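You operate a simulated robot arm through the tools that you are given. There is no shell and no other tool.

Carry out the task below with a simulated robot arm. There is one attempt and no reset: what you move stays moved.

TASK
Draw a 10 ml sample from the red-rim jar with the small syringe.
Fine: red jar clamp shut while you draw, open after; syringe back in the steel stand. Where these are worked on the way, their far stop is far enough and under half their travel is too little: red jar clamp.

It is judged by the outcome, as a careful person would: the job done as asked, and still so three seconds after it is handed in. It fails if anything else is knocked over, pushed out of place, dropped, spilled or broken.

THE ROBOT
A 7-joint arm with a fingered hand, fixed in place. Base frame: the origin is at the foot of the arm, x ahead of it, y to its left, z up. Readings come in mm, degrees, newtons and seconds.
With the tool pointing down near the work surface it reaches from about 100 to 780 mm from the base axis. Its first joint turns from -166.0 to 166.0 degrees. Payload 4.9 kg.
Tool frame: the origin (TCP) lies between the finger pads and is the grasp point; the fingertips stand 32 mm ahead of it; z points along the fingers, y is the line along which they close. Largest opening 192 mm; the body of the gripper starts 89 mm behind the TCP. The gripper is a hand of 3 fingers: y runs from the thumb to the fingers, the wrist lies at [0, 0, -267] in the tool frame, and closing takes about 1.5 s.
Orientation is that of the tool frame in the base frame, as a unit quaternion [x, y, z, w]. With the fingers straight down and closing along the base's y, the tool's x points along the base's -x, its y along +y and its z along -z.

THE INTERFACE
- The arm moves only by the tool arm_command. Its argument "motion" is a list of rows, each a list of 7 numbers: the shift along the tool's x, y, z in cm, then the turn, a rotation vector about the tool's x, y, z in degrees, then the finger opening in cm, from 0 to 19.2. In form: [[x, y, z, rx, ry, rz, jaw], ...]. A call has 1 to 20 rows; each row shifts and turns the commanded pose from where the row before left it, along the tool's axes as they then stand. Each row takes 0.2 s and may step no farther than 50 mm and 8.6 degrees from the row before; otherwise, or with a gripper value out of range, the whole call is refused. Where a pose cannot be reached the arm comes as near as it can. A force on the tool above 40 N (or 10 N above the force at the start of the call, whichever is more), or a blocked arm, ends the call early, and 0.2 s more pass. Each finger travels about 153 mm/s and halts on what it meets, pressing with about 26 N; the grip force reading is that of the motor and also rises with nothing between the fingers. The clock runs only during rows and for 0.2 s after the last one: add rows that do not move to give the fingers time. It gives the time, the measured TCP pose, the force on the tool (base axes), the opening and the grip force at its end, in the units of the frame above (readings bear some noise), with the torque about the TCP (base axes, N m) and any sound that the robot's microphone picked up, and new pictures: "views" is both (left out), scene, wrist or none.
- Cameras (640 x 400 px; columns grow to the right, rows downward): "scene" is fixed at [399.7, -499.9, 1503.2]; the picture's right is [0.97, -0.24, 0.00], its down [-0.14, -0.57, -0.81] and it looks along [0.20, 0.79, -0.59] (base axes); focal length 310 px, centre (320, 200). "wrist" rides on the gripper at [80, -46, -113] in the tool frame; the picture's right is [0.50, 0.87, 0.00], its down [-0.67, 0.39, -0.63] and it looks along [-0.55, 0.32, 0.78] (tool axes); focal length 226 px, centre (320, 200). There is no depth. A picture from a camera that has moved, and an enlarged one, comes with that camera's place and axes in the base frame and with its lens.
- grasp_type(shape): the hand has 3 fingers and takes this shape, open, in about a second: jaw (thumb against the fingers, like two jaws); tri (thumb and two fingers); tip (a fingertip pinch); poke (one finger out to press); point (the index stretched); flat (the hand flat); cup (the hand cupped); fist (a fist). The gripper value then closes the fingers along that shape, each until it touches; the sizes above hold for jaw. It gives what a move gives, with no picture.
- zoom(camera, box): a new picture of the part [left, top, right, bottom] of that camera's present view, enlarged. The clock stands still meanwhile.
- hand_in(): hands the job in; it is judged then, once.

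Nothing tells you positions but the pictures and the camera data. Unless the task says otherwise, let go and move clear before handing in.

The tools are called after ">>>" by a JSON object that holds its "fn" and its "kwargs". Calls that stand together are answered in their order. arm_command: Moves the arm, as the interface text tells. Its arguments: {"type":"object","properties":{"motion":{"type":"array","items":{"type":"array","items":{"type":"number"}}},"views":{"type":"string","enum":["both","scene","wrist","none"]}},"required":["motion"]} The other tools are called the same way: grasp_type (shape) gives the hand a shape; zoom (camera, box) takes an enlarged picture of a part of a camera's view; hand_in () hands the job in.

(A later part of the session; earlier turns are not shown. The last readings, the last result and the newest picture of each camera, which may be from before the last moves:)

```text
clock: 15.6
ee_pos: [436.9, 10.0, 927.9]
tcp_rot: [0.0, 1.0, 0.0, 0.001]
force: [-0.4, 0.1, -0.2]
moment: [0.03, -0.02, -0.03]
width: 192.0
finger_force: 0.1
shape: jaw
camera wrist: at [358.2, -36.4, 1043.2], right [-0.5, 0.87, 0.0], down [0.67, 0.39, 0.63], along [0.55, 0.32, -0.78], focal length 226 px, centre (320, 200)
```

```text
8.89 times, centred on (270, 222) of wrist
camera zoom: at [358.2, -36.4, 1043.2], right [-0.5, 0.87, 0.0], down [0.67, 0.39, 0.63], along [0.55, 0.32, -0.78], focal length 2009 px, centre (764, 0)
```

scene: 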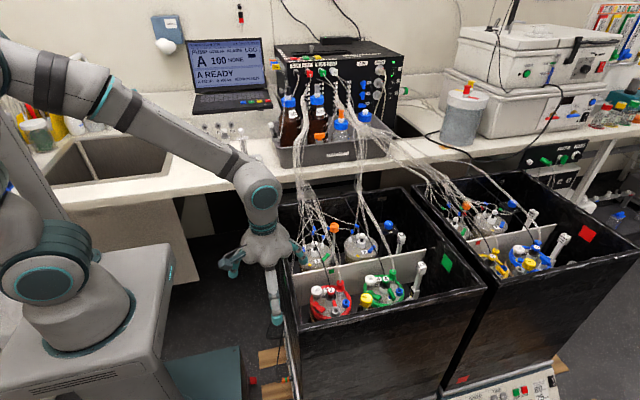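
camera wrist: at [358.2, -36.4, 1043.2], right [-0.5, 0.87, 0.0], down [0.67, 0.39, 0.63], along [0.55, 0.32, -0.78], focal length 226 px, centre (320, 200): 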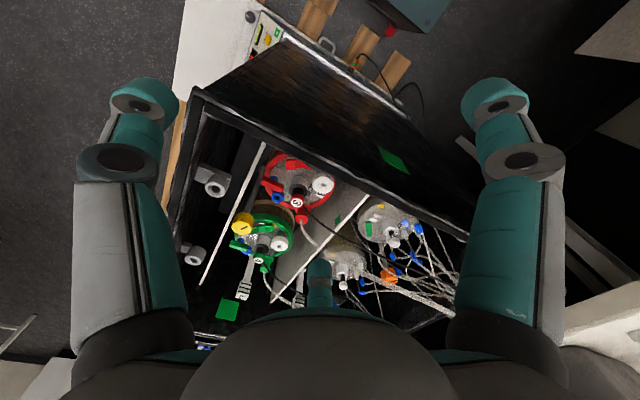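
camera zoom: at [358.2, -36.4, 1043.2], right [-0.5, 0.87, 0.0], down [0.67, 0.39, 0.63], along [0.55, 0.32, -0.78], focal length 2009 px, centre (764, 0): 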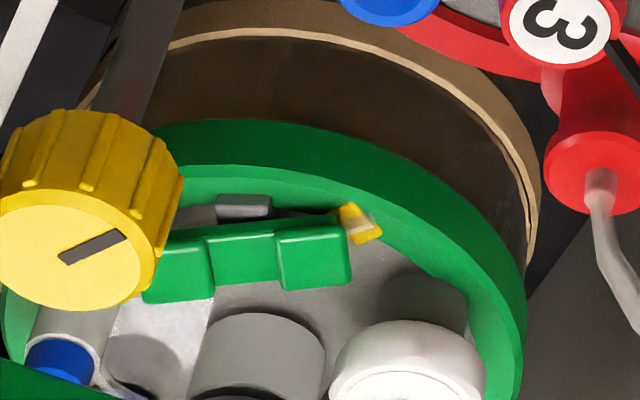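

The clamp's far end is still hidden by the tank wall from here. I'll look at how the hand's own fingers are arranged, since that decides how I can grip the syringe and press the clamp.

>>> {"fn": "zoom", "kwargs": {"camera": "scene", "box": [200, 180, 340, 330]}}

>>> {"fn": "arm_command", "kwargs": {"motion": [[0, 0, -4, 0, 0, 0, 8], [0, 0, -4, 0, 0, 0, 8], [0, 0, 0, 0, 0, 0, 8], [0, 0, 0, 0, 0, 0, 8]], "views": "both"}}

```text
2.67 times, centred on (270, 255) of scene
camera zoom: at [399.7, -499.9, 1503.2], right [0.97, -0.24, 0.0], down [-0.14, -0.57, -0.81], along [0.2, 0.79, -0.59], focal length 827 px, centre (453, 53)
```

zoom: 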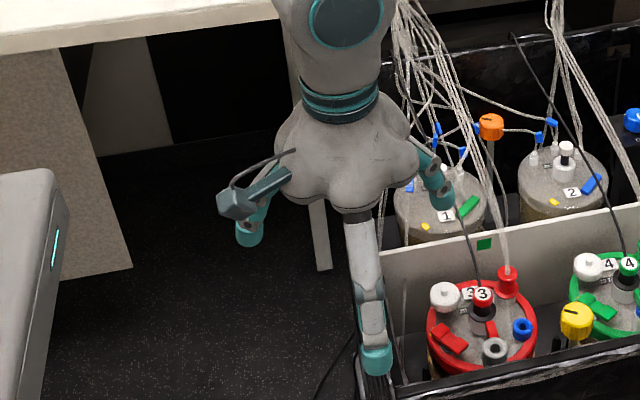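

```text
clock: 16.6
ee_pos: [435.3, 11.9, 1009.0]
tcp_rot: [0.001, 1.0, -0.001, 0.0]
force: [0.1, 0.4, -0.3]
moment: [0.01, 0.03, 0.0]
width: 80.5
finger_force: 0.1
shape: jaw
camera wrist: at [356.4, -34.4, 1123.7], right [-0.5, 0.87, 0.0], down [0.67, 0.39, 0.63], along [0.55, 0.32, -0.78], focal length 226 px, centre (320, 200)
```

scene: 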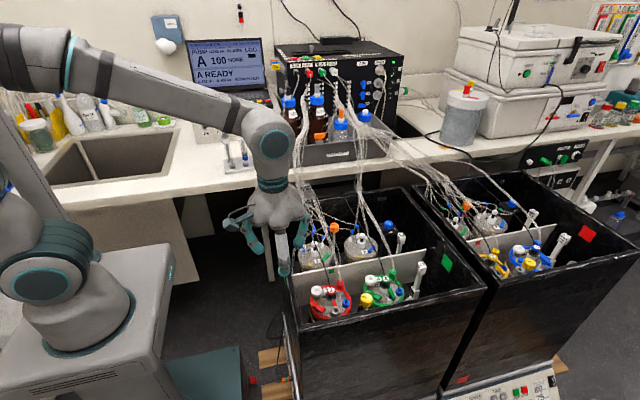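
wrist: 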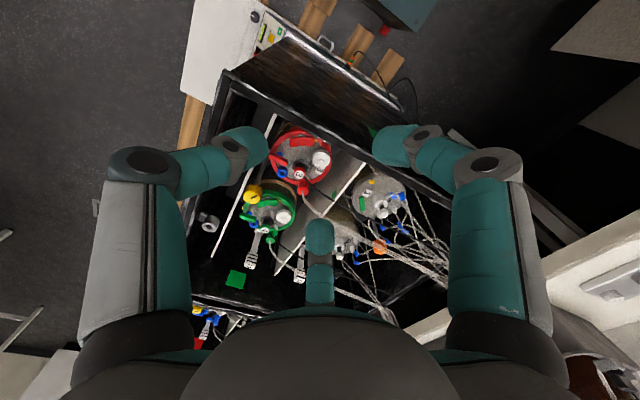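

The three fingers close centrically, 120° apart, toward the tool point that sits at the wrist picture's centre. Next I'll go up and over toward the stand for a low, close look at the two syringes and the scale.

>>> {"fn": "arm_command", "kwargs": {"motion": [[0, 0, -4.7, 0, 0, 0, 8], [0, 0, -4.7, 0, 0, 0, 8], [0, 0, -4.7, 0, 0, 0, 8], [1.29, 4.47, 0, 0, 0, 0, 8], [1.29, 4.47, 0, 0, 0, 0, 8], [1.29, 4.47, 0, 0, 0, 0, 8], [1.29, 4.47, 0, 0, 0, 0, 8], [1.29, 4.47, 0, 0, 0, 0, 8], [1.29, 4.47, 0, 0, 0, 0, 8], [1.29, 4.47, 0, 0, 0, 0, 8], [1.29, 4.47, 0, 0, 0, 0, 8], [1.29, 4.47, 0, 0, 0, 0, 8], [1.29, 4.47, 0, 0, 0, 0, 8], [1.29, 4.47, 0, 0, 0, 0, 8], [0, 0, 3.5, 0, 0, 0, 8], [0, 0, 3.5, 0, 0, 0, 8]], "views": "both"}}

```text
clock: 20.0
ee_pos: [297.8, 502.1, 1080.9]
tcp_rot: [0.001, 1.0, 0.0, 0.0]
force: [-0.1, -0.8, 0.0]
moment: [0.03, -0.02, -0.02]
width: 80.2
finger_force: 0.0
shape: jaw
camera wrist: at [218.6, 455.9, 1195.7], right [-0.5, 0.87, 0.0], down [0.67, 0.39, 0.63], along [0.55, 0.32, -0.77], focal length 226 px, centre (320, 200)
```

scene: 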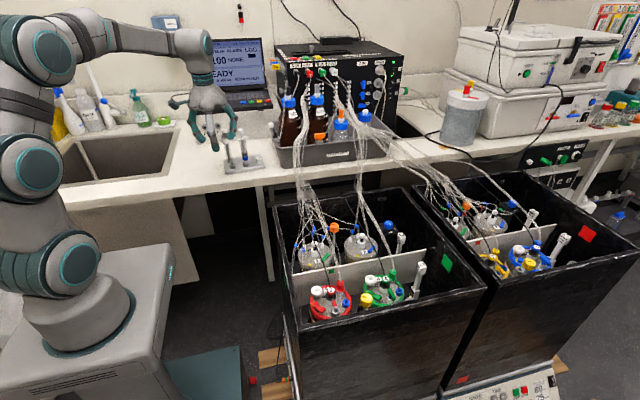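
wrist: 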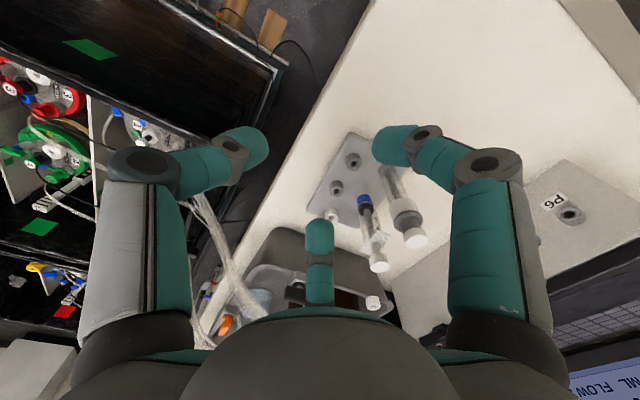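

>>> {"fn": "zoom", "kwargs": {"camera": "wrist", "box": [300, 120, 440, 280]}}

>>> {"fn": "zoom", "kwargs": {"camera": "wrist", "box": [345, 180, 400, 280]}}

>>> {"fn": "zoom", "kwargs": {"camera": "wrist", "box": [345, 190, 400, 225]}}

>>> {"fn": "zoom", "kwargs": {"camera": "wrist", "box": [380, 160, 435, 250]}}

```text
2.50 times, centred on (370, 200) of wrist
camera zoom: at [218.6, 455.9, 1195.7], right [-0.5, 0.87, 0.0], down [0.67, 0.39, 0.63], along [0.55, 0.32, -0.77], focal length 565 px, centre (195, 200)
```

zoom: 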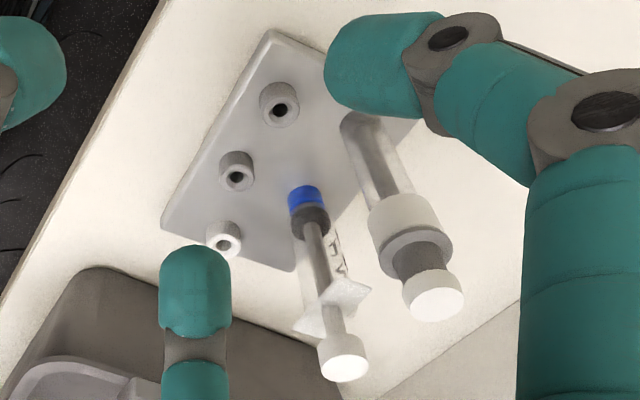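

```text
4.00 times, centred on (372, 230) of wrist
camera zoom: at [218.6, 455.9, 1195.7], right [-0.5, 0.87, 0.0], down [0.67, 0.39, 0.63], along [0.55, 0.32, -0.77], focal length 904 px, centre (110, 80)
```

zoom: 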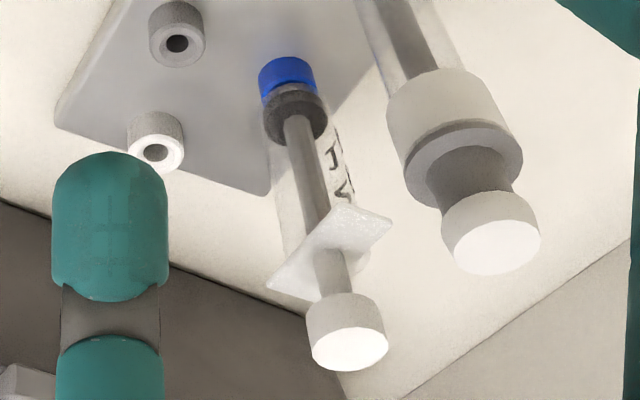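

```text
11.43 times, centred on (372, 208) of wrist
camera zoom: at [218.6, 455.9, 1195.7], right [-0.5, 0.87, 0.0], down [0.67, 0.39, 0.63], along [0.55, 0.32, -0.77], focal length 2584 px, centre (-280, 114)
```

zoom: 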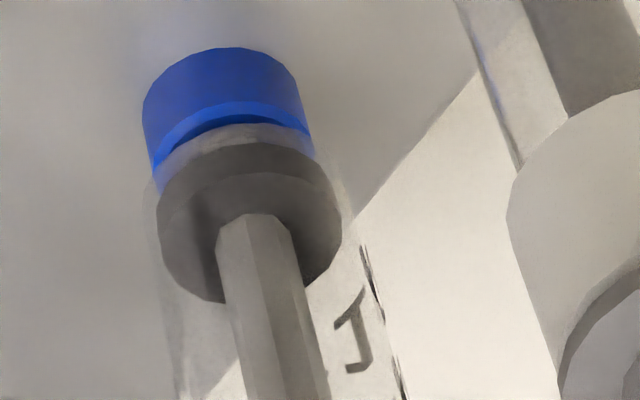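

```text
4.44 times, centred on (408, 205) of wrist
camera zoom: at [218.6, 455.9, 1195.7], right [-0.5, 0.87, 0.0], down [0.67, 0.39, 0.63], along [0.55, 0.32, -0.77], focal length 1005 px, centre (-69, 178)
```

zoom: 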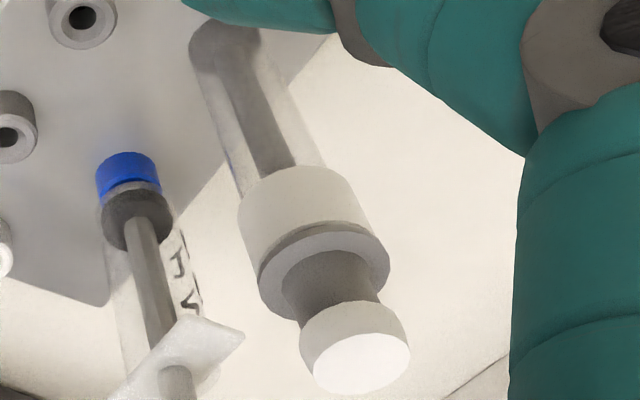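

The blue-tipped syringe carries a scale with "1…" and "2…" (10, 20) reading up from the stopper. I'll compare the two syringes' sizes more carefully from the scene camera.

>>> {"fn": "zoom", "kwargs": {"camera": "scene", "box": [222, 122, 262, 147]}}

>>> {"fn": "zoom", "kwargs": {"camera": "scene", "box": [222, 143, 262, 168]}}

>>> {"fn": "zoom", "kwargs": {"camera": "wrist", "box": [350, 165, 440, 250]}}

```text
16.00 times, centred on (242, 134) of scene
camera zoom: at [399.7, -499.9, 1503.2], right [0.97, -0.24, 0.0], down [-0.14, -0.57, -0.81], along [0.2, 0.79, -0.59], focal length 4963 px, centre (1568, 1248)
```

zoom: 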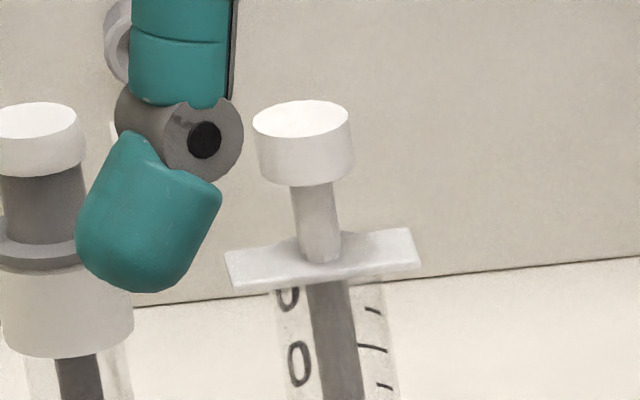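

```text
16.00 times, centred on (242, 156) of scene
camera zoom: at [399.7, -499.9, 1503.2], right [0.97, -0.24, 0.0], down [-0.14, -0.57, -0.81], along [0.2, 0.79, -0.59], focal length 4963 px, centre (1568, 912)
```

zoom: 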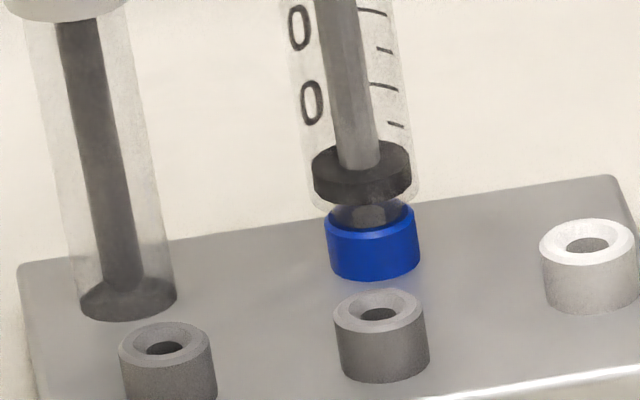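

```text
4.71 times, centred on (395, 208) of wrist
camera zoom: at [218.6, 455.9, 1195.7], right [-0.5, 0.87, 0.0], down [0.67, 0.39, 0.63], along [0.55, 0.32, -0.77], focal length 1064 px, centre (-33, 165)
```

zoom: 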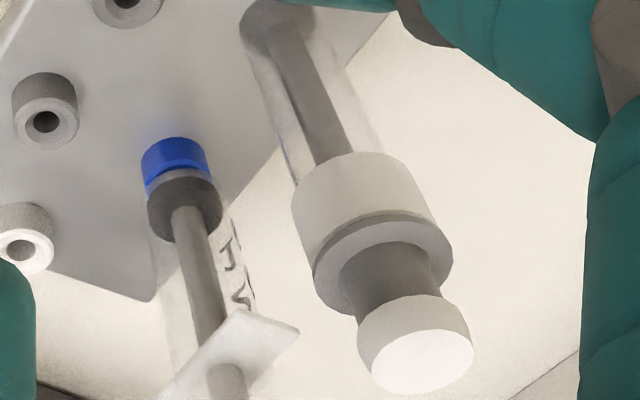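

Only the blue-tipped, flanged syringe at (380, 625) has a mL scale, with long marks about 22 mm apart per 10 ml; I take it as the small syringe, and the jar's blue port as its match. Now I'll go back over the red jar and switch to the poke shape to inspect the clamp closely.

>>> {"fn": "arm_command", "kwargs": {"motion": [[0, 0, -4.7, 0, 0, 0, 8], [0, 0, -4.7, 0, 0, 0, 8], [-1.3, -4.5, 0, 0, 0, 0, 8], [-1.3, -4.5, 0, 0, 0, 0, 8], [-1.3, -4.5, 0, 0, 0, 0, 8], [-1.3, -4.5, 0, 0, 0, 0, 8], [-1.3, -4.5, 0, 0, 0, 0, 8], [-1.3, -4.5, 0, 0, 0, 0, 8], [-1.3, -4.5, 0, 0, 0, 0, 8], [-1.3, -4.5, 0, 0, 0, 0, 8], [-1.3, -4.5, 0, 0, 0, 0, 8], [-1.3, -4.5, 0, 0, 0, 0, 8], [-1.3, -4.5, 0, 0, 0, 0, 8]], "views": "none"}}

>>> {"fn": "grasp_type", "kwargs": {"shape": "poke"}}

>>> {"fn": "arm_command", "kwargs": {"motion": [[0, 0, 2, 0, 0, 0, 8], [0, 0, 2, 0, 0, 0, 8], [0, 0, 0, 0, 0, 0, 8]], "views": "both"}}

```text
clock: 22.8
ee_pos: [438.2, 6.8, 1175.3]
tcp_rot: [0.001, 1.0, 0.001, 0.0]
force: [0.3, -0.6, -0.2]
moment: [0.0, -0.01, -0.02]
width: 80.2
finger_force: 0.1
shape: jaw
```

```text
clock: 23.7
ee_pos: [437.3, 6.5, 1174.8]
tcp_rot: [0.001, 1.0, 0.0, 0.001]
force: [0.2, -0.1, -0.1]
moment: [0.0, -0.01, -0.03]
width: 0.0
finger_force: 0.0
shape: poke
```

```text
clock: 24.5
ee_pos: [439.8, 6.4, 1135.6]
tcp_rot: [0.0, 1.0, 0.001, 0.0]
force: [-0.7, -0.4, -0.3]
moment: [-0.02, 0.01, -0.02]
width: 77.0
finger_force: 0.1
shape: jaw
camera wrist: at [359.9, -40.0, 1250.2], right [-0.5, 0.87, 0.0], down [0.67, 0.39, 0.63], along [0.55, 0.32, -0.78], focal length 226 px, centre (320, 200)
```

scene: 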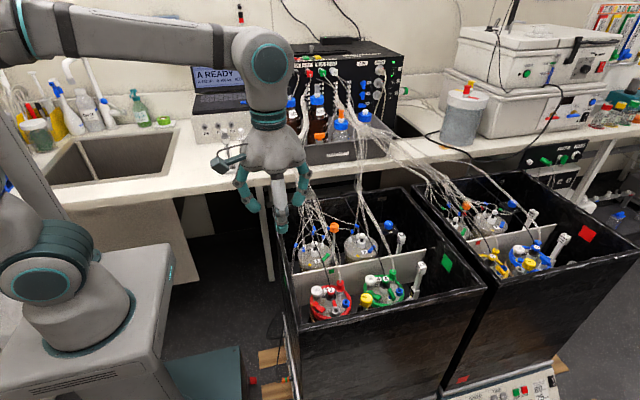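
wrist: 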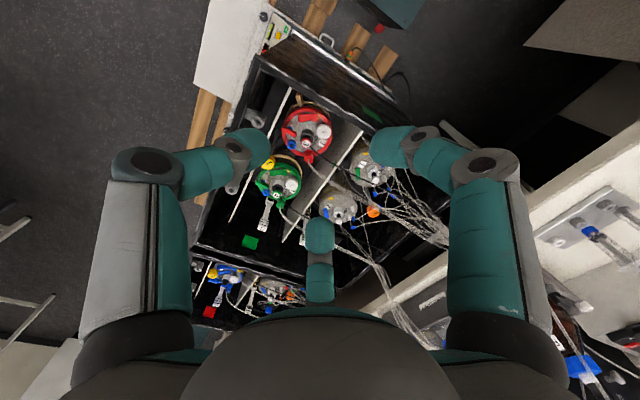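

The poke shape reverted to jaw when I commanded an opening of 8 cm, so in poke I must keep the value at 0. I'll take the shape again and lower toward the red jar with value 0.

>>> {"fn": "grasp_type", "kwargs": {"shape": "poke"}}

>>> {"fn": "arm_command", "kwargs": {"motion": [[0, 0, 4.5, 0, 0, 0, 0], [0, 0, 4.5, 0, 0, 0, 0], [0, 0, 4.5, 0, 0, 0, 0]], "views": "both"}}

```text
clock: 25.4
ee_pos: [440.3, 7.0, 1134.1]
tcp_rot: [-0.001, 1.0, 0.0, 0.0]
force: [0.3, 0.2, -0.5]
moment: [-0.04, -0.01, 0.01]
width: 0.0
finger_force: 0.1
shape: poke
```

```text
clock: 26.2
ee_pos: [442.8, 8.1, 996.4]
tcp_rot: [0.0, 1.0, 0.0, 0.0]
force: [0.2, 0.0, 0.6]
moment: [0.02, 0.01, 0.01]
width: 0.2
finger_force: 26.2
shape: jaw
camera wrist: at [363.5, -38.1, 1111.3], right [-0.5, 0.87, 0.0], down [0.67, 0.39, 0.63], along [0.55, 0.32, -0.77], focal length 226 px, centre (320, 200)
```

scene: 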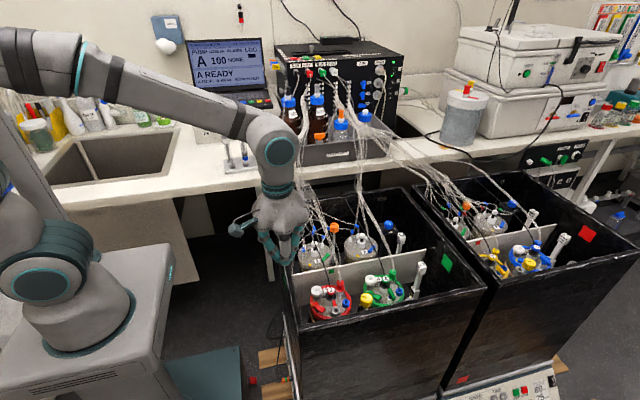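
wrist: 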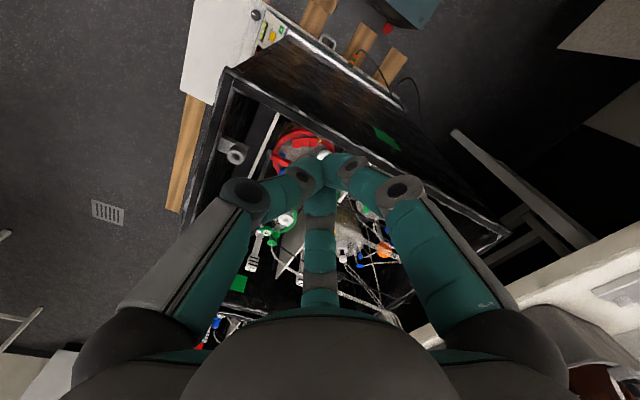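

Value 0 also folds it back into a closed jaw. I'll test whether commanding the full 19.2 keeps the poke shape.

>>> {"fn": "grasp_type", "kwargs": {"shape": "poke"}}

>>> {"fn": "arm_command", "kwargs": {"motion": [[0, 0, 0, 0, 0, 0, 19.2]], "views": "both"}}

```text
clock: 27.1
ee_pos: [443.9, 7.2, 996.7]
tcp_rot: [0.0, 1.0, 0.0, 0.001]
force: [0.0, -0.1, -0.3]
moment: [-0.01, 0.04, -0.01]
width: 0.0
finger_force: 0.1
shape: poke
```

```text
clock: 27.5
ee_pos: [443.0, 7.7, 996.5]
tcp_rot: [-0.001, 1.0, 0.0, 0.001]
force: [0.8, -0.7, 0.4]
moment: [-0.01, 0.03, 0.04]
width: 0.0
finger_force: 0.0
shape: poke
camera wrist: at [363.4, -38.1, 1111.4], right [-0.5, 0.87, 0.0], down [0.67, 0.39, 0.63], along [0.55, 0.32, -0.78], focal length 226 px, centre (320, 200)
```

scene: 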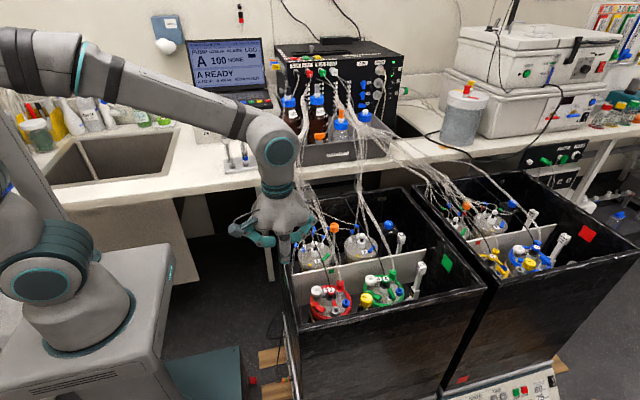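
wrist: 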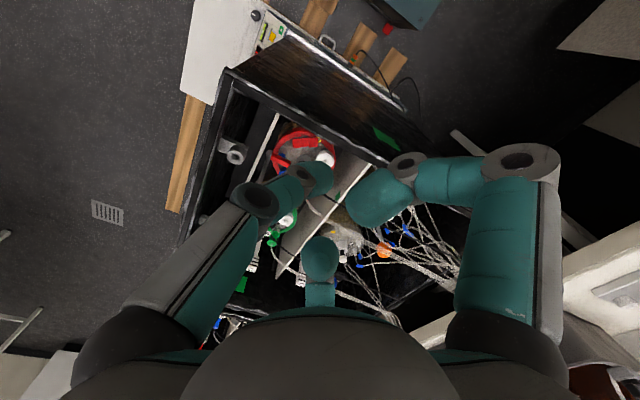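

With 19.2 the poke shape holds: the thumb-side finger reaches to the tool point, the others curl up. Let me look at the hand and the clamp in detail.

>>> {"fn": "zoom", "kwargs": {"camera": "scene", "box": [220, 180, 320, 270]}}

>>> {"fn": "zoom", "kwargs": {"camera": "wrist", "box": [180, 100, 440, 280]}}

>>> {"fn": "zoom", "kwargs": {"camera": "wrist", "box": [265, 115, 345, 175]}}

```text
4.44 times, centred on (270, 225) of scene
camera zoom: at [399.7, -499.9, 1503.2], right [0.97, -0.24, 0.0], down [-0.14, -0.57, -0.81], along [0.2, 0.79, -0.59], focal length 1379 px, centre (542, 89)
```

zoom: 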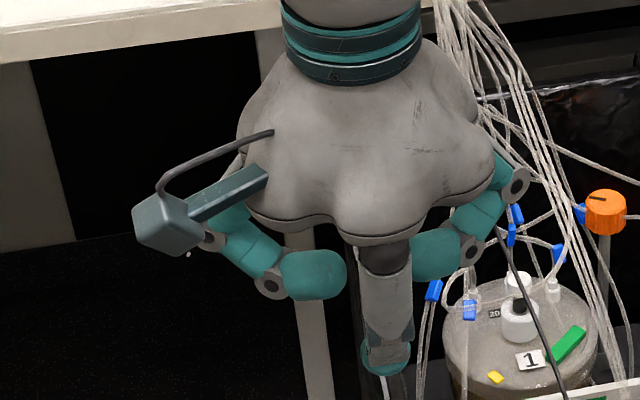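

```text
2.22 times, centred on (310, 190) of wrist
camera zoom: at [363.4, -38.1, 1111.4], right [-0.5, 0.87, 0.0], down [0.67, 0.39, 0.63], along [0.55, 0.32, -0.78], focal length 502 px, centre (342, 222)
```

zoom: 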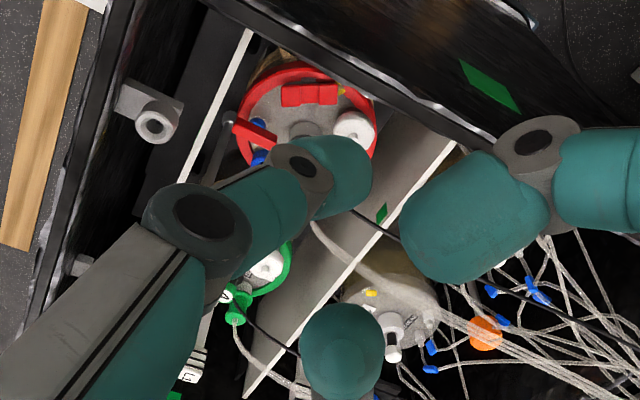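

```text
6.67 times, centred on (305, 145) of wrist
camera zoom: at [363.4, -38.1, 1111.4], right [-0.5, 0.87, 0.0], down [0.67, 0.39, 0.63], along [0.55, 0.32, -0.78], focal length 1507 px, centre (420, 567)
```

zoom: 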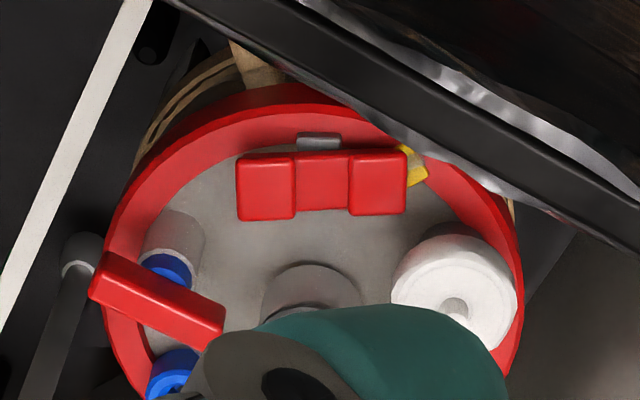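

The clamp's pad at the −y end measures about 6 mm higher (z≈735) than the pad beside the yellow tag (z≈729), so it is a rocker now tipped toward the yellow tag. I'll take a close view from the front-left to confirm this and to trace the tubes.

>>> {"fn": "arm_command", "kwargs": {"motion": [[-2.8, -2.78, 1.75, 0, 0, 0, 19.2], [-2.8, -2.78, 1.75, 0, 0, 0, 19.2], [-2.8, -2.78, 1.75, 0, 0, 0, 19.2], [-2.8, -2.78, 1.75, 0, 0, 0, 19.2]], "views": "wrist"}}

>>> {"fn": "zoom", "kwargs": {"camera": "wrist", "box": [340, 90, 500, 210]}}

>>> {"fn": "zoom", "kwargs": {"camera": "wrist", "box": [390, 130, 440, 170]}}

```text
clock: 28.5
ee_pos: [553.8, -103.2, 923.7]
tcp_rot: [0.0, 1.0, 0.0, 0.0]
force: [-0.9, 0.3, -0.3]
moment: [0.02, 0.05, 0.03]
width: 0.0
finger_force: 0.1
shape: poke
camera wrist: at [473.7, -149.1, 1038.9], right [-0.5, 0.87, 0.0], down [0.67, 0.39, 0.63], along [0.55, 0.32, -0.78], focal length 226 px, centre (320, 200)
```

wrist: 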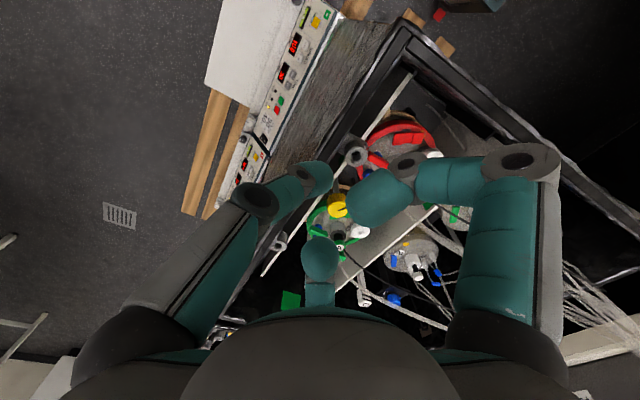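

```text
3.33 times, centred on (420, 150) of wrist
camera zoom: at [473.7, -149.1, 1038.9], right [-0.5, 0.87, 0.0], down [0.67, 0.39, 0.63], along [0.55, 0.32, -0.78], focal length 754 px, centre (-13, 367)
```

zoom: 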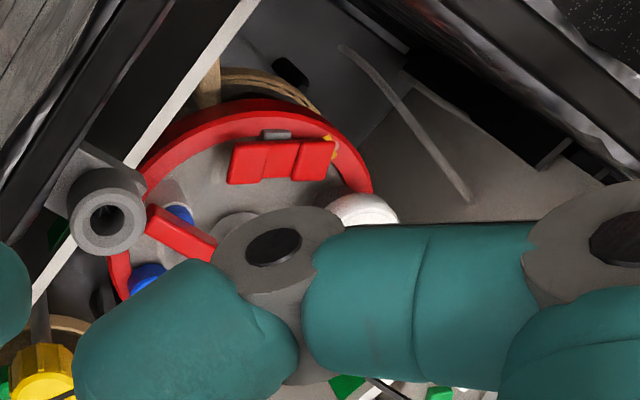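

```text
10.00 times, centred on (415, 150) of wrist
camera zoom: at [473.7, -149.1, 1038.9], right [-0.5, 0.87, 0.0], down [0.67, 0.39, 0.63], along [0.55, 0.32, -0.78], focal length 2261 px, centre (-630, 700)
```

zoom: 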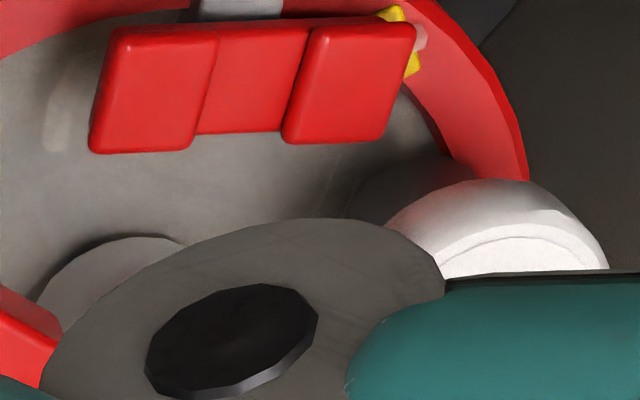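

The clear tube does run under the red three-segment piece, so that is the clamp; the pads are about 18 mm square, roughly B=(534, 14, 735) up and A=(520, 40, 729) down. The poke shape's curled fingers might foul the probe cap or wall, so I'll rise and try the "point" shape to compare.

>>> {"fn": "arm_command", "kwargs": {"motion": [[2.0, 0, -4.5, 0, 0, 0, 19.2], [2.0, 0, -4.5, 0, 0, 0, 19.2]], "views": "none"}}

>>> {"fn": "grasp_type", "kwargs": {"shape": "point"}}

>>> {"fn": "arm_command", "kwargs": {"motion": [[0, 0, 0, 0, 0, 0, 19.2]], "views": "both"}}

>>> {"fn": "zoom", "kwargs": {"camera": "scene", "box": [240, 150, 360, 270]}}

```text
clock: 29.1
ee_pos: [509.6, -105.3, 1015.7]
tcp_rot: [0.001, 1.0, 0.0, -0.002]
force: [0.1, -0.5, -0.8]
moment: [0.0, -0.01, 0.01]
width: 0.3
finger_force: 0.1
shape: poke
```

```text
clock: 30.0
ee_pos: [511.3, -105.0, 1016.0]
tcp_rot: [0.0, 1.0, 0.0, 0.0]
force: [-0.6, -0.2, -0.3]
moment: [-0.02, 0.0, -0.03]
width: 184.7
finger_force: 0.0
shape: point
```

```text
clock: 30.4
ee_pos: [511.0, -105.2, 1016.6]
tcp_rot: [0.0, 1.0, 0.0, 0.0]
force: [0.3, 0.1, 0.1]
moment: [-0.04, -0.01, 0.01]
width: 184.6
finger_force: 0.0
shape: point
camera wrist: at [431.4, -151.5, 1131.5], right [-0.5, 0.87, 0.0], down [0.67, 0.39, 0.63], along [0.55, 0.32, -0.78], focal length 226 px, centre (320, 200)
```

scene: 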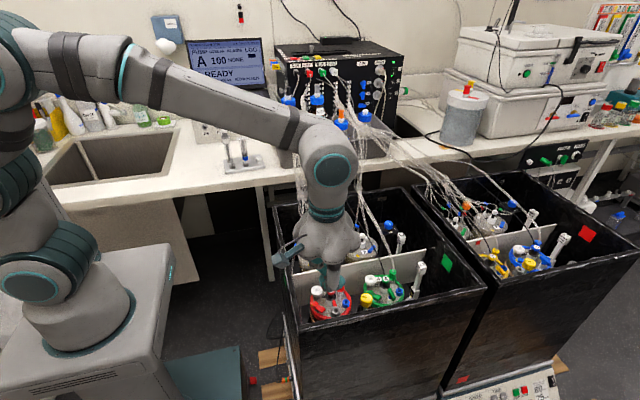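
wrist: 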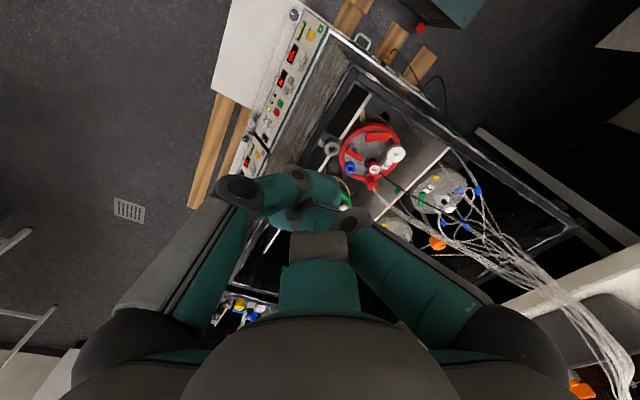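

```text
3.33 times, centred on (300, 210) of scene
camera zoom: at [399.7, -499.9, 1503.2], right [0.97, -0.24, 0.0], down [-0.14, -0.57, -0.81], along [0.2, 0.79, -0.59], focal length 1034 px, centre (387, 167)
```

zoom: 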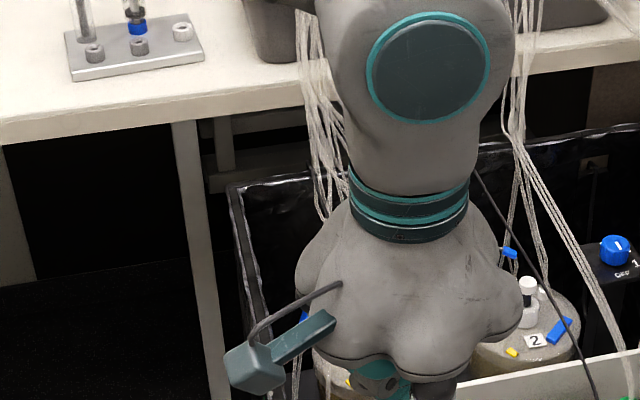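

>>> {"fn": "zoom", "kwargs": {"camera": "scene", "box": [270, 230, 390, 310]}}

>>> {"fn": "zoom", "kwargs": {"camera": "wrist", "box": [180, 140, 440, 320]}}

>>> {"fn": "zoom", "kwargs": {"camera": "wrist", "box": [320, 100, 420, 200]}}

```text
5.00 times, centred on (330, 270) of scene
camera zoom: at [399.7, -499.9, 1503.2], right [0.97, -0.24, 0.0], down [-0.14, -0.57, -0.81], along [0.2, 0.79, -0.59], focal length 1551 px, centre (270, -150)
```

zoom: 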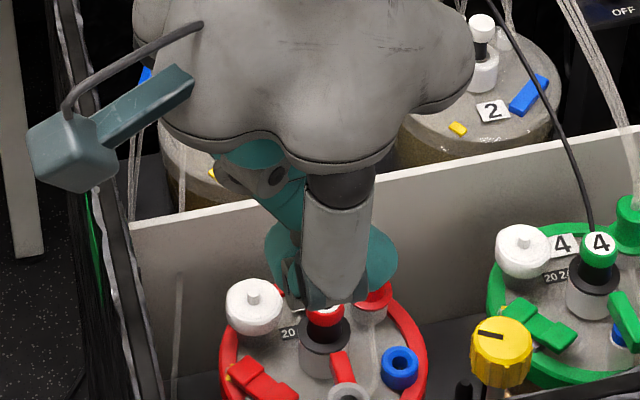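

```text
2.22 times, centred on (310, 230) of wrist
camera zoom: at [431.4, -151.5, 1131.5], right [-0.5, 0.87, 0.0], down [0.67, 0.39, 0.63], along [0.55, 0.32, -0.78], focal length 502 px, centre (342, 133)
```

zoom: 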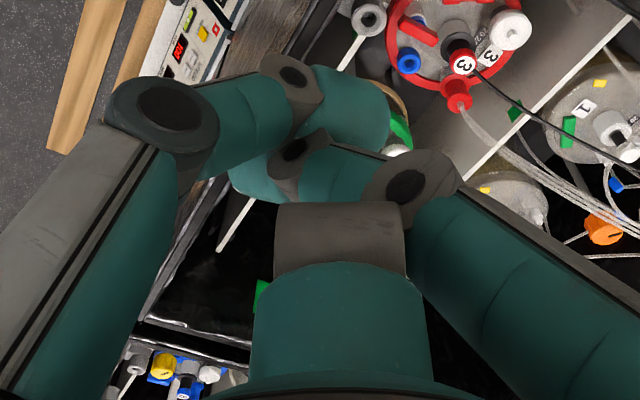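

```text
4.00 times, centred on (370, 150) of wrist
camera zoom: at [431.4, -151.5, 1131.5], right [-0.5, 0.87, 0.0], down [0.67, 0.39, 0.63], along [0.55, 0.32, -0.78], focal length 904 px, centre (120, 400)
```

zoom: 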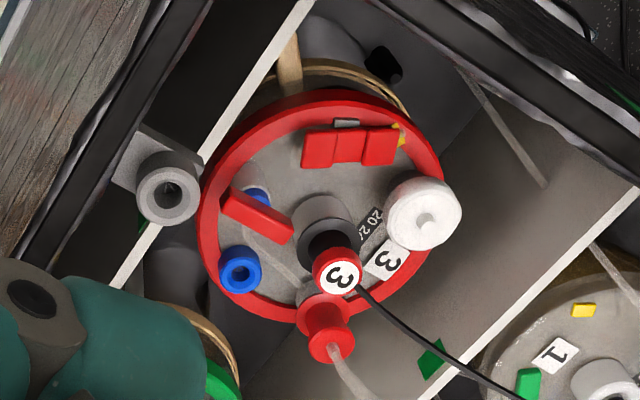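

The "point" shape isn't convenient. I'll move to open space and view the poke and closed-jaw shapes from the side, to know what clears the rim and caps when pressing.

>>> {"fn": "arm_command", "kwargs": {"motion": [[1.46, 4.14, -1.22, 0, 0, 0, 19.2], [1.46, 4.14, -1.22, 0, 0, 0, 19.2], [1.46, 4.14, -1.22, 0, 0, 0, 19.2], [1.46, 4.14, -1.22, 0, 0, 0, 19.2], [1.46, 4.14, -1.22, 0, 0, 0, 19.2], [1.46, 4.14, -1.22, 0, 0, 0, 19.2], [1.46, 4.14, -1.22, 0, 0, 0, 19.2], [1.46, 4.14, -1.22, 0, 0, 0, 19.2], [1.46, 4.14, -1.22, 0, 0, 0, 19.2], [1.46, 4.14, -1.22, 0, 0, 0, 19.2], [1.46, 4.14, -1.22, 0, 0, 0, 19.2]], "views": "none"}}

>>> {"fn": "grasp_type", "kwargs": {"shape": "poke"}}

>>> {"fn": "zoom", "kwargs": {"camera": "scene", "box": [170, 60, 330, 200]}}

>>> {"fn": "zoom", "kwargs": {"camera": "wrist", "box": [0, 0, 640, 400]}}

```text
clock: 32.8
ee_pos: [346.7, 349.7, 1150.7]
tcp_rot: [0.0, 1.0, 0.0, 0.0]
force: [-0.2, 0.1, 0.5]
moment: [-0.05, 0.0, 0.0]
width: 184.7
finger_force: 0.0
shape: point
```

```text
clock: 33.7
ee_pos: [347.6, 349.8, 1149.5]
tcp_rot: [0.0, 1.0, 0.0, 0.0]
force: [0.9, 0.2, -0.4]
moment: [0.02, 0.0, 0.02]
width: 0.4
finger_force: 0.1
shape: poke
```

```text
2.86 times, centred on (250, 130) of scene
camera zoom: at [399.7, -499.9, 1503.2], right [0.97, -0.24, 0.0], down [-0.14, -0.57, -0.81], along [0.2, 0.79, -0.59], focal length 886 px, centre (520, 400)
```

zoom: 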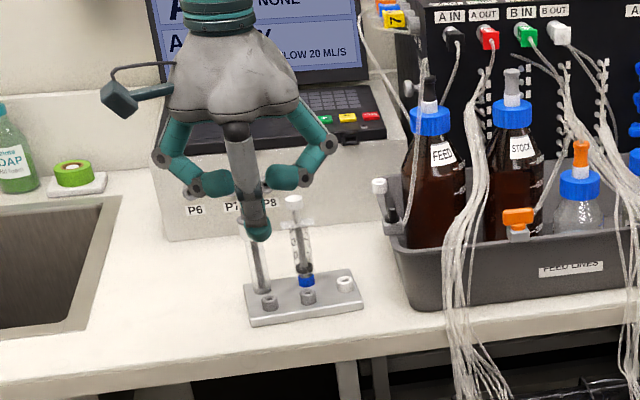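

```text
1.00 times, centred on (320, 200) of wrist (not enlarged: the box is as wide or as high as the picture)
camera zoom: at [268.0, 303.0, 1265.3], right [-0.5, 0.87, 0.0], down [0.67, 0.39, 0.63], along [0.55, 0.32, -0.78], focal length 226 px, centre (320, 200)
```

zoom: 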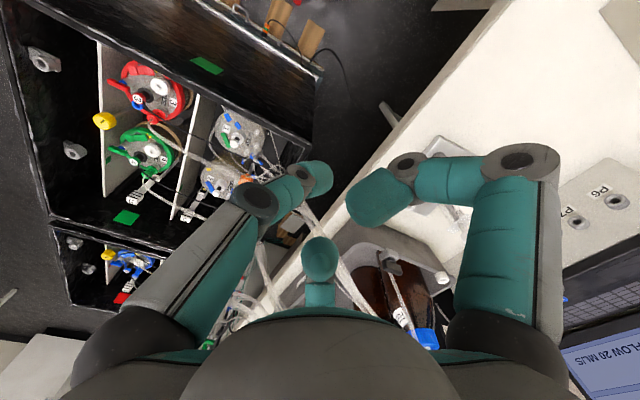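

Now the same side view with the jaw closed (value 0), to compare its envelope.

>>> {"fn": "arm_command", "kwargs": {"motion": [[0, 0, 0, 0, 0, 0, 0], [0, 0, 0, 0, 0, 0, 0], [0, 0, 0, 0, 0, 0, 0], [0, 0, 0, 0, 0, 0, 0], [0, 0, 0, 0, 0, 0, 0], [0, 0, 0, 0, 0, 0, 0]], "views": "none"}}

>>> {"fn": "zoom", "kwargs": {"camera": "scene", "box": [190, 60, 300, 150]}}

>>> {"fn": "zoom", "kwargs": {"camera": "wrist", "box": [180, 100, 460, 290]}}

```text
clock: 35.1
ee_pos: [346.4, 349.3, 1149.6]
tcp_rot: [0.0, 1.0, 0.0, 0.0]
force: [-0.3, 0.6, -0.4]
moment: [-0.04, 0.0, 0.03]
width: 0.0
finger_force: 26.3
shape: jaw
```

```text
4.44 times, centred on (245, 105) of scene
camera zoom: at [399.7, -499.9, 1503.2], right [0.97, -0.24, 0.0], down [-0.14, -0.57, -0.81], along [0.2, 0.79, -0.59], focal length 1379 px, centre (653, 622)
```

zoom: 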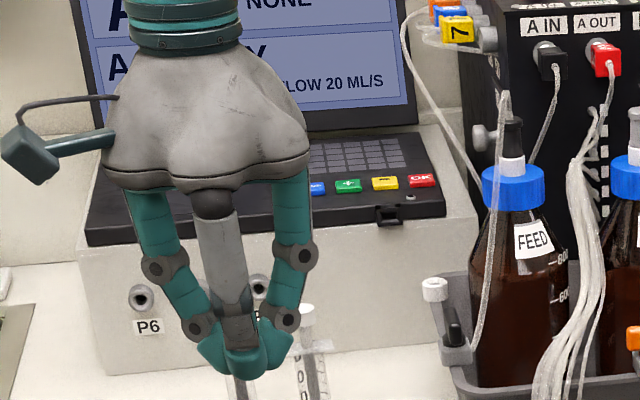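

```text
2.11 times, centred on (320, 195) of wrist
camera zoom: at [267.9, 303.3, 1265.4], right [-0.5, 0.87, 0.0], down [0.67, 0.39, 0.63], along [0.55, 0.32, -0.78], focal length 476 px, centre (320, 210)
```

zoom: 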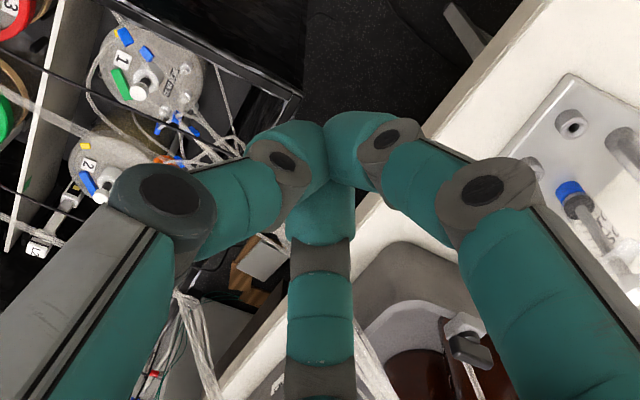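

Closed jaw is bulkier than poke, so poke it is: vertical, turned so the two curled fingers lie over free space (toward +x and the filter's left side). I'll move above pad B with the hand turned 30°.

>>> {"fn": "grasp_type", "kwargs": {"shape": "poke"}}

>>> {"fn": "arm_command", "kwargs": {"motion": [[-2.36, -4.28, 0, 0, 0, 0, 19.2], [-2.36, -4.28, 0, 0, 0, 0, 19.2], [-2.36, -4.28, 0, 0, 0, 0, 19.2], [-2.36, -4.28, 0, 0, 0, 0, 19.2], [-2.36, -4.28, 0, 0, 0, 0, 19.2], [-2.36, -4.28, 0, 0, 0, 0, 19.2], [-2.36, -4.28, 0, 0, 0, 0, 19.2], [-2.36, -4.28, 0, 0, 0, 0, 19.2], [0, 0, 5, 0, 0, 0, 19.2], [0, 0, 5, 0, 0, 0, 19.2], [0, 0, 5, 0, 0, 0, 19.2], [0, 0, 5, 0, 0, 0, 19.2], [0, 0, 0, 0, 0, 7.5, 19.2], [0, 0, 0, 0, 0, 7.5, 19.2], [0, 0, 0, 0, 0, 7.5, 19.2], [0, 0, 0, 0, 0, 7.5, 19.2]], "views": "both"}}

```text
clock: 36.0
ee_pos: [347.4, 349.8, 1150.4]
tcp_rot: [0.0, 1.0, 0.0, 0.0]
force: [0.2, -0.6, -0.3]
moment: [-0.04, 0.02, 0.0]
width: 0.2
finger_force: 0.0
shape: poke
```

```text
clock: 39.4
ee_pos: [539.6, 6.3, 952.1]
tcp_rot: [0.259, 0.966, 0.001, 0.0]
force: [0.4, 0.4, 0.0]
moment: [0.02, 0.0, 0.01]
width: 0.2
finger_force: 0.1
shape: poke
camera wrist: at [448.1, 7.1, 1066.7], right [0.0, 1.0, 0.0], down [0.78, 0.0, 0.63], along [0.63, 0.0, -0.78], focal length 226 px, centre (320, 200)
```

scene: 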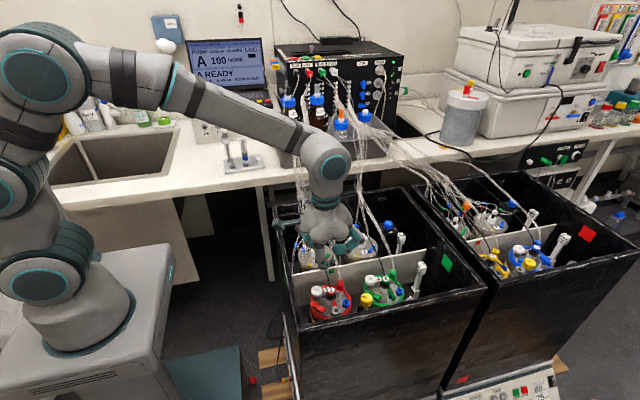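
wrist: 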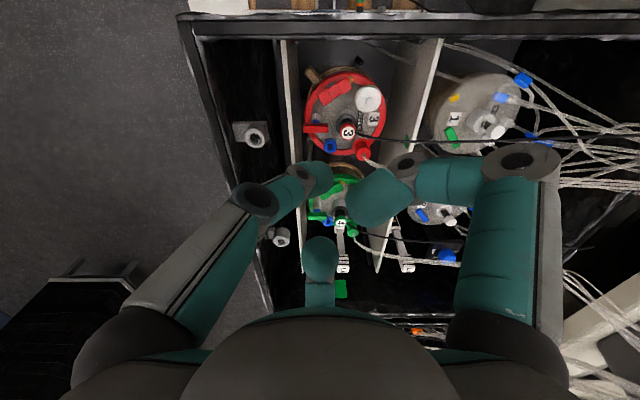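

>>> {"fn": "zoom", "kwargs": {"camera": "wrist", "box": [295, 60, 395, 165]}}

>>> {"fn": "zoom", "kwargs": {"camera": "wrist", "box": [308, 70, 368, 110]}}

>>> {"fn": "zoom", "kwargs": {"camera": "scene", "box": [270, 210, 400, 320]}}

```text
3.81 times, centred on (345, 112) of wrist
camera zoom: at [448.1, 7.1, 1066.7], right [0.0, 1.0, 0.0], down [0.78, 0.0, 0.63], along [0.63, 0.0, -0.78], focal length 861 px, centre (225, 533)
```

zoom: 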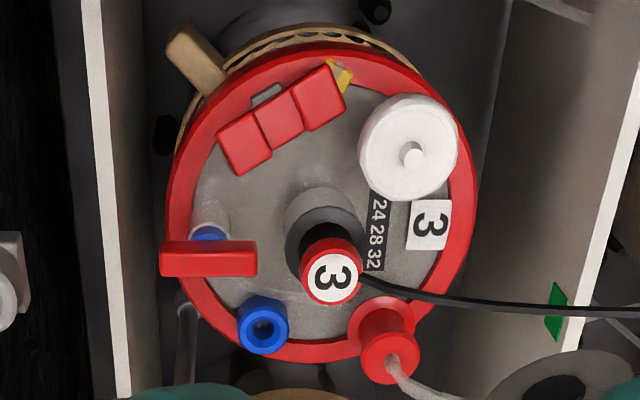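

```text
10.00 times, centred on (338, 90) of wrist
camera zoom: at [448.1, 7.1, 1066.7], right [0.0, 1.0, 0.0], down [0.78, 0.0, 0.63], along [0.63, 0.0, -0.78], focal length 2261 px, centre (140, 1300)
```

zoom: 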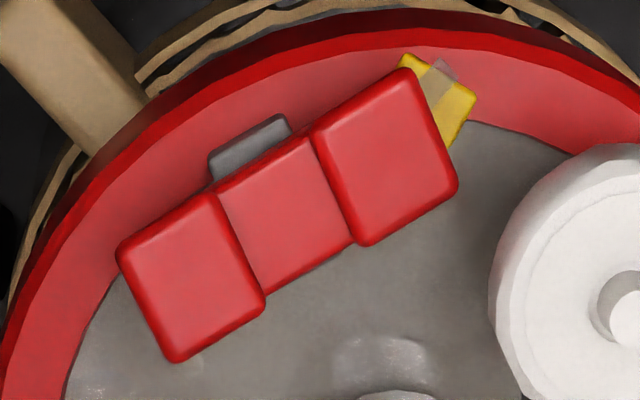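

```text
3.64 times, centred on (335, 265) of scene
camera zoom: at [399.7, -499.9, 1503.2], right [0.97, -0.24, 0.0], down [-0.14, -0.57, -0.81], along [0.2, 0.79, -0.59], focal length 1128 px, centre (266, -36)
```

zoom: 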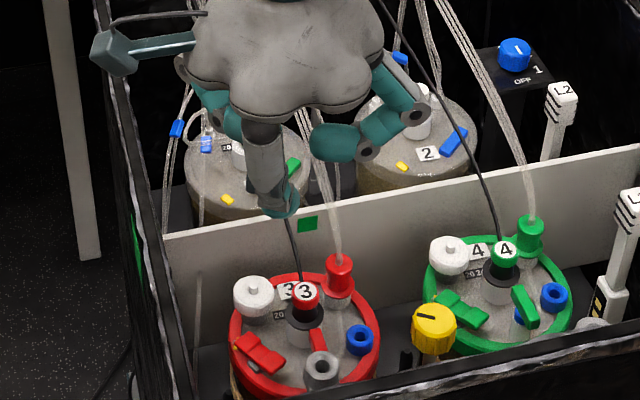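

The axis-aligned view confirms pad B at about (535, 14, 734) raised and pad A at (521, 40, 728) lowered. I'll line the poking finger up over B and descend most of the way, then check.

>>> {"fn": "arm_command", "kwargs": {"motion": [[0.6, 0.31, 0, 0, 0, 0, 19.2], [0, 0, 3, 0, 0, 0, 19.2], [0, 0, 3, 0, 0, 0, 19.2], [0, 0, 3, 0, 0, 0, 19.2], [0, 0, 3, 0, 0, 0, 19.2], [0, 0, 2, 0, 0, 0, 19.2]], "views": "both"}}

>>> {"fn": "zoom", "kwargs": {"camera": "wrist", "box": [220, 80, 440, 260]}}

>>> {"fn": "zoom", "kwargs": {"camera": "scene", "box": [280, 230, 380, 320]}}

```text
clock: 40.8
ee_pos: [535.2, 15.2, 812.4]
tcp_rot: [0.259, 0.966, 0.0, -0.001]
force: [0.4, -0.5, -0.5]
moment: [0.02, 0.01, -0.01]
width: 0.2
finger_force: 0.1
shape: poke
camera wrist: at [443.8, 14.7, 926.2], right [0.0, 1.0, 0.0], down [0.77, 0.0, 0.63], along [0.63, 0.0, -0.77], focal length 226 px, centre (320, 200)
```

scene: 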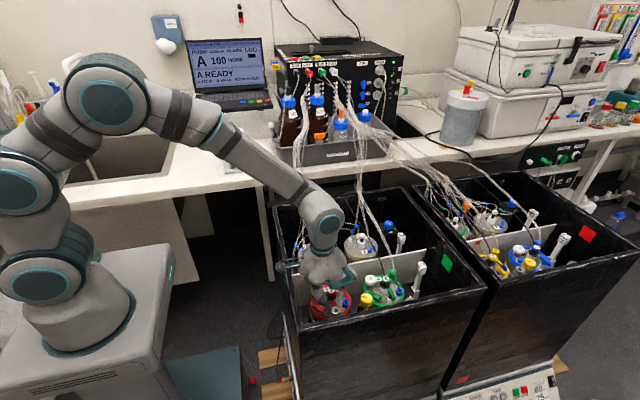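
wrist: 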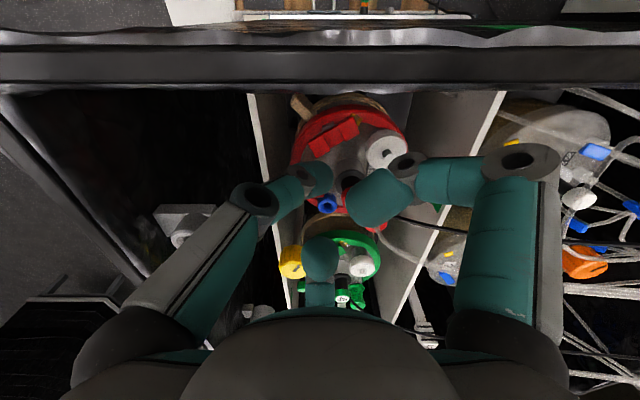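

```text
2.22 times, centred on (330, 170) of wrist
camera zoom: at [443.8, 14.7, 926.2], right [0.0, 1.0, 0.0], down [0.77, 0.0, 0.63], along [0.63, 0.0, -0.77], focal length 502 px, centre (298, 267)
```

zoom: 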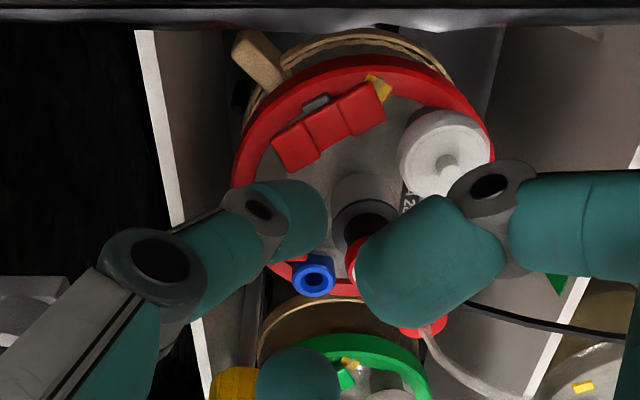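

```text
4.44 times, centred on (330, 275) of scene
camera zoom: at [399.7, -499.9, 1503.2], right [0.97, -0.24, 0.0], down [-0.14, -0.57, -0.81], along [0.2, 0.79, -0.59], focal length 1379 px, centre (276, -133)
```

zoom: 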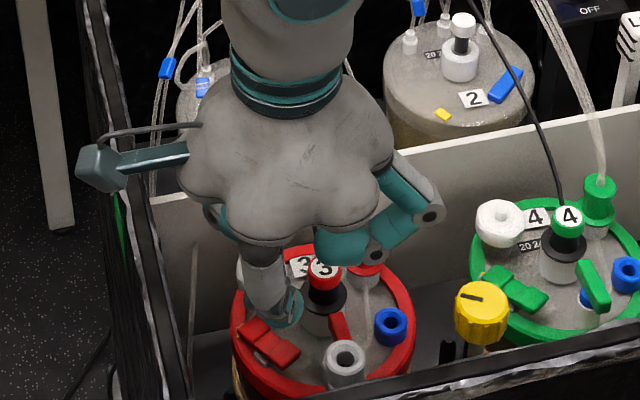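

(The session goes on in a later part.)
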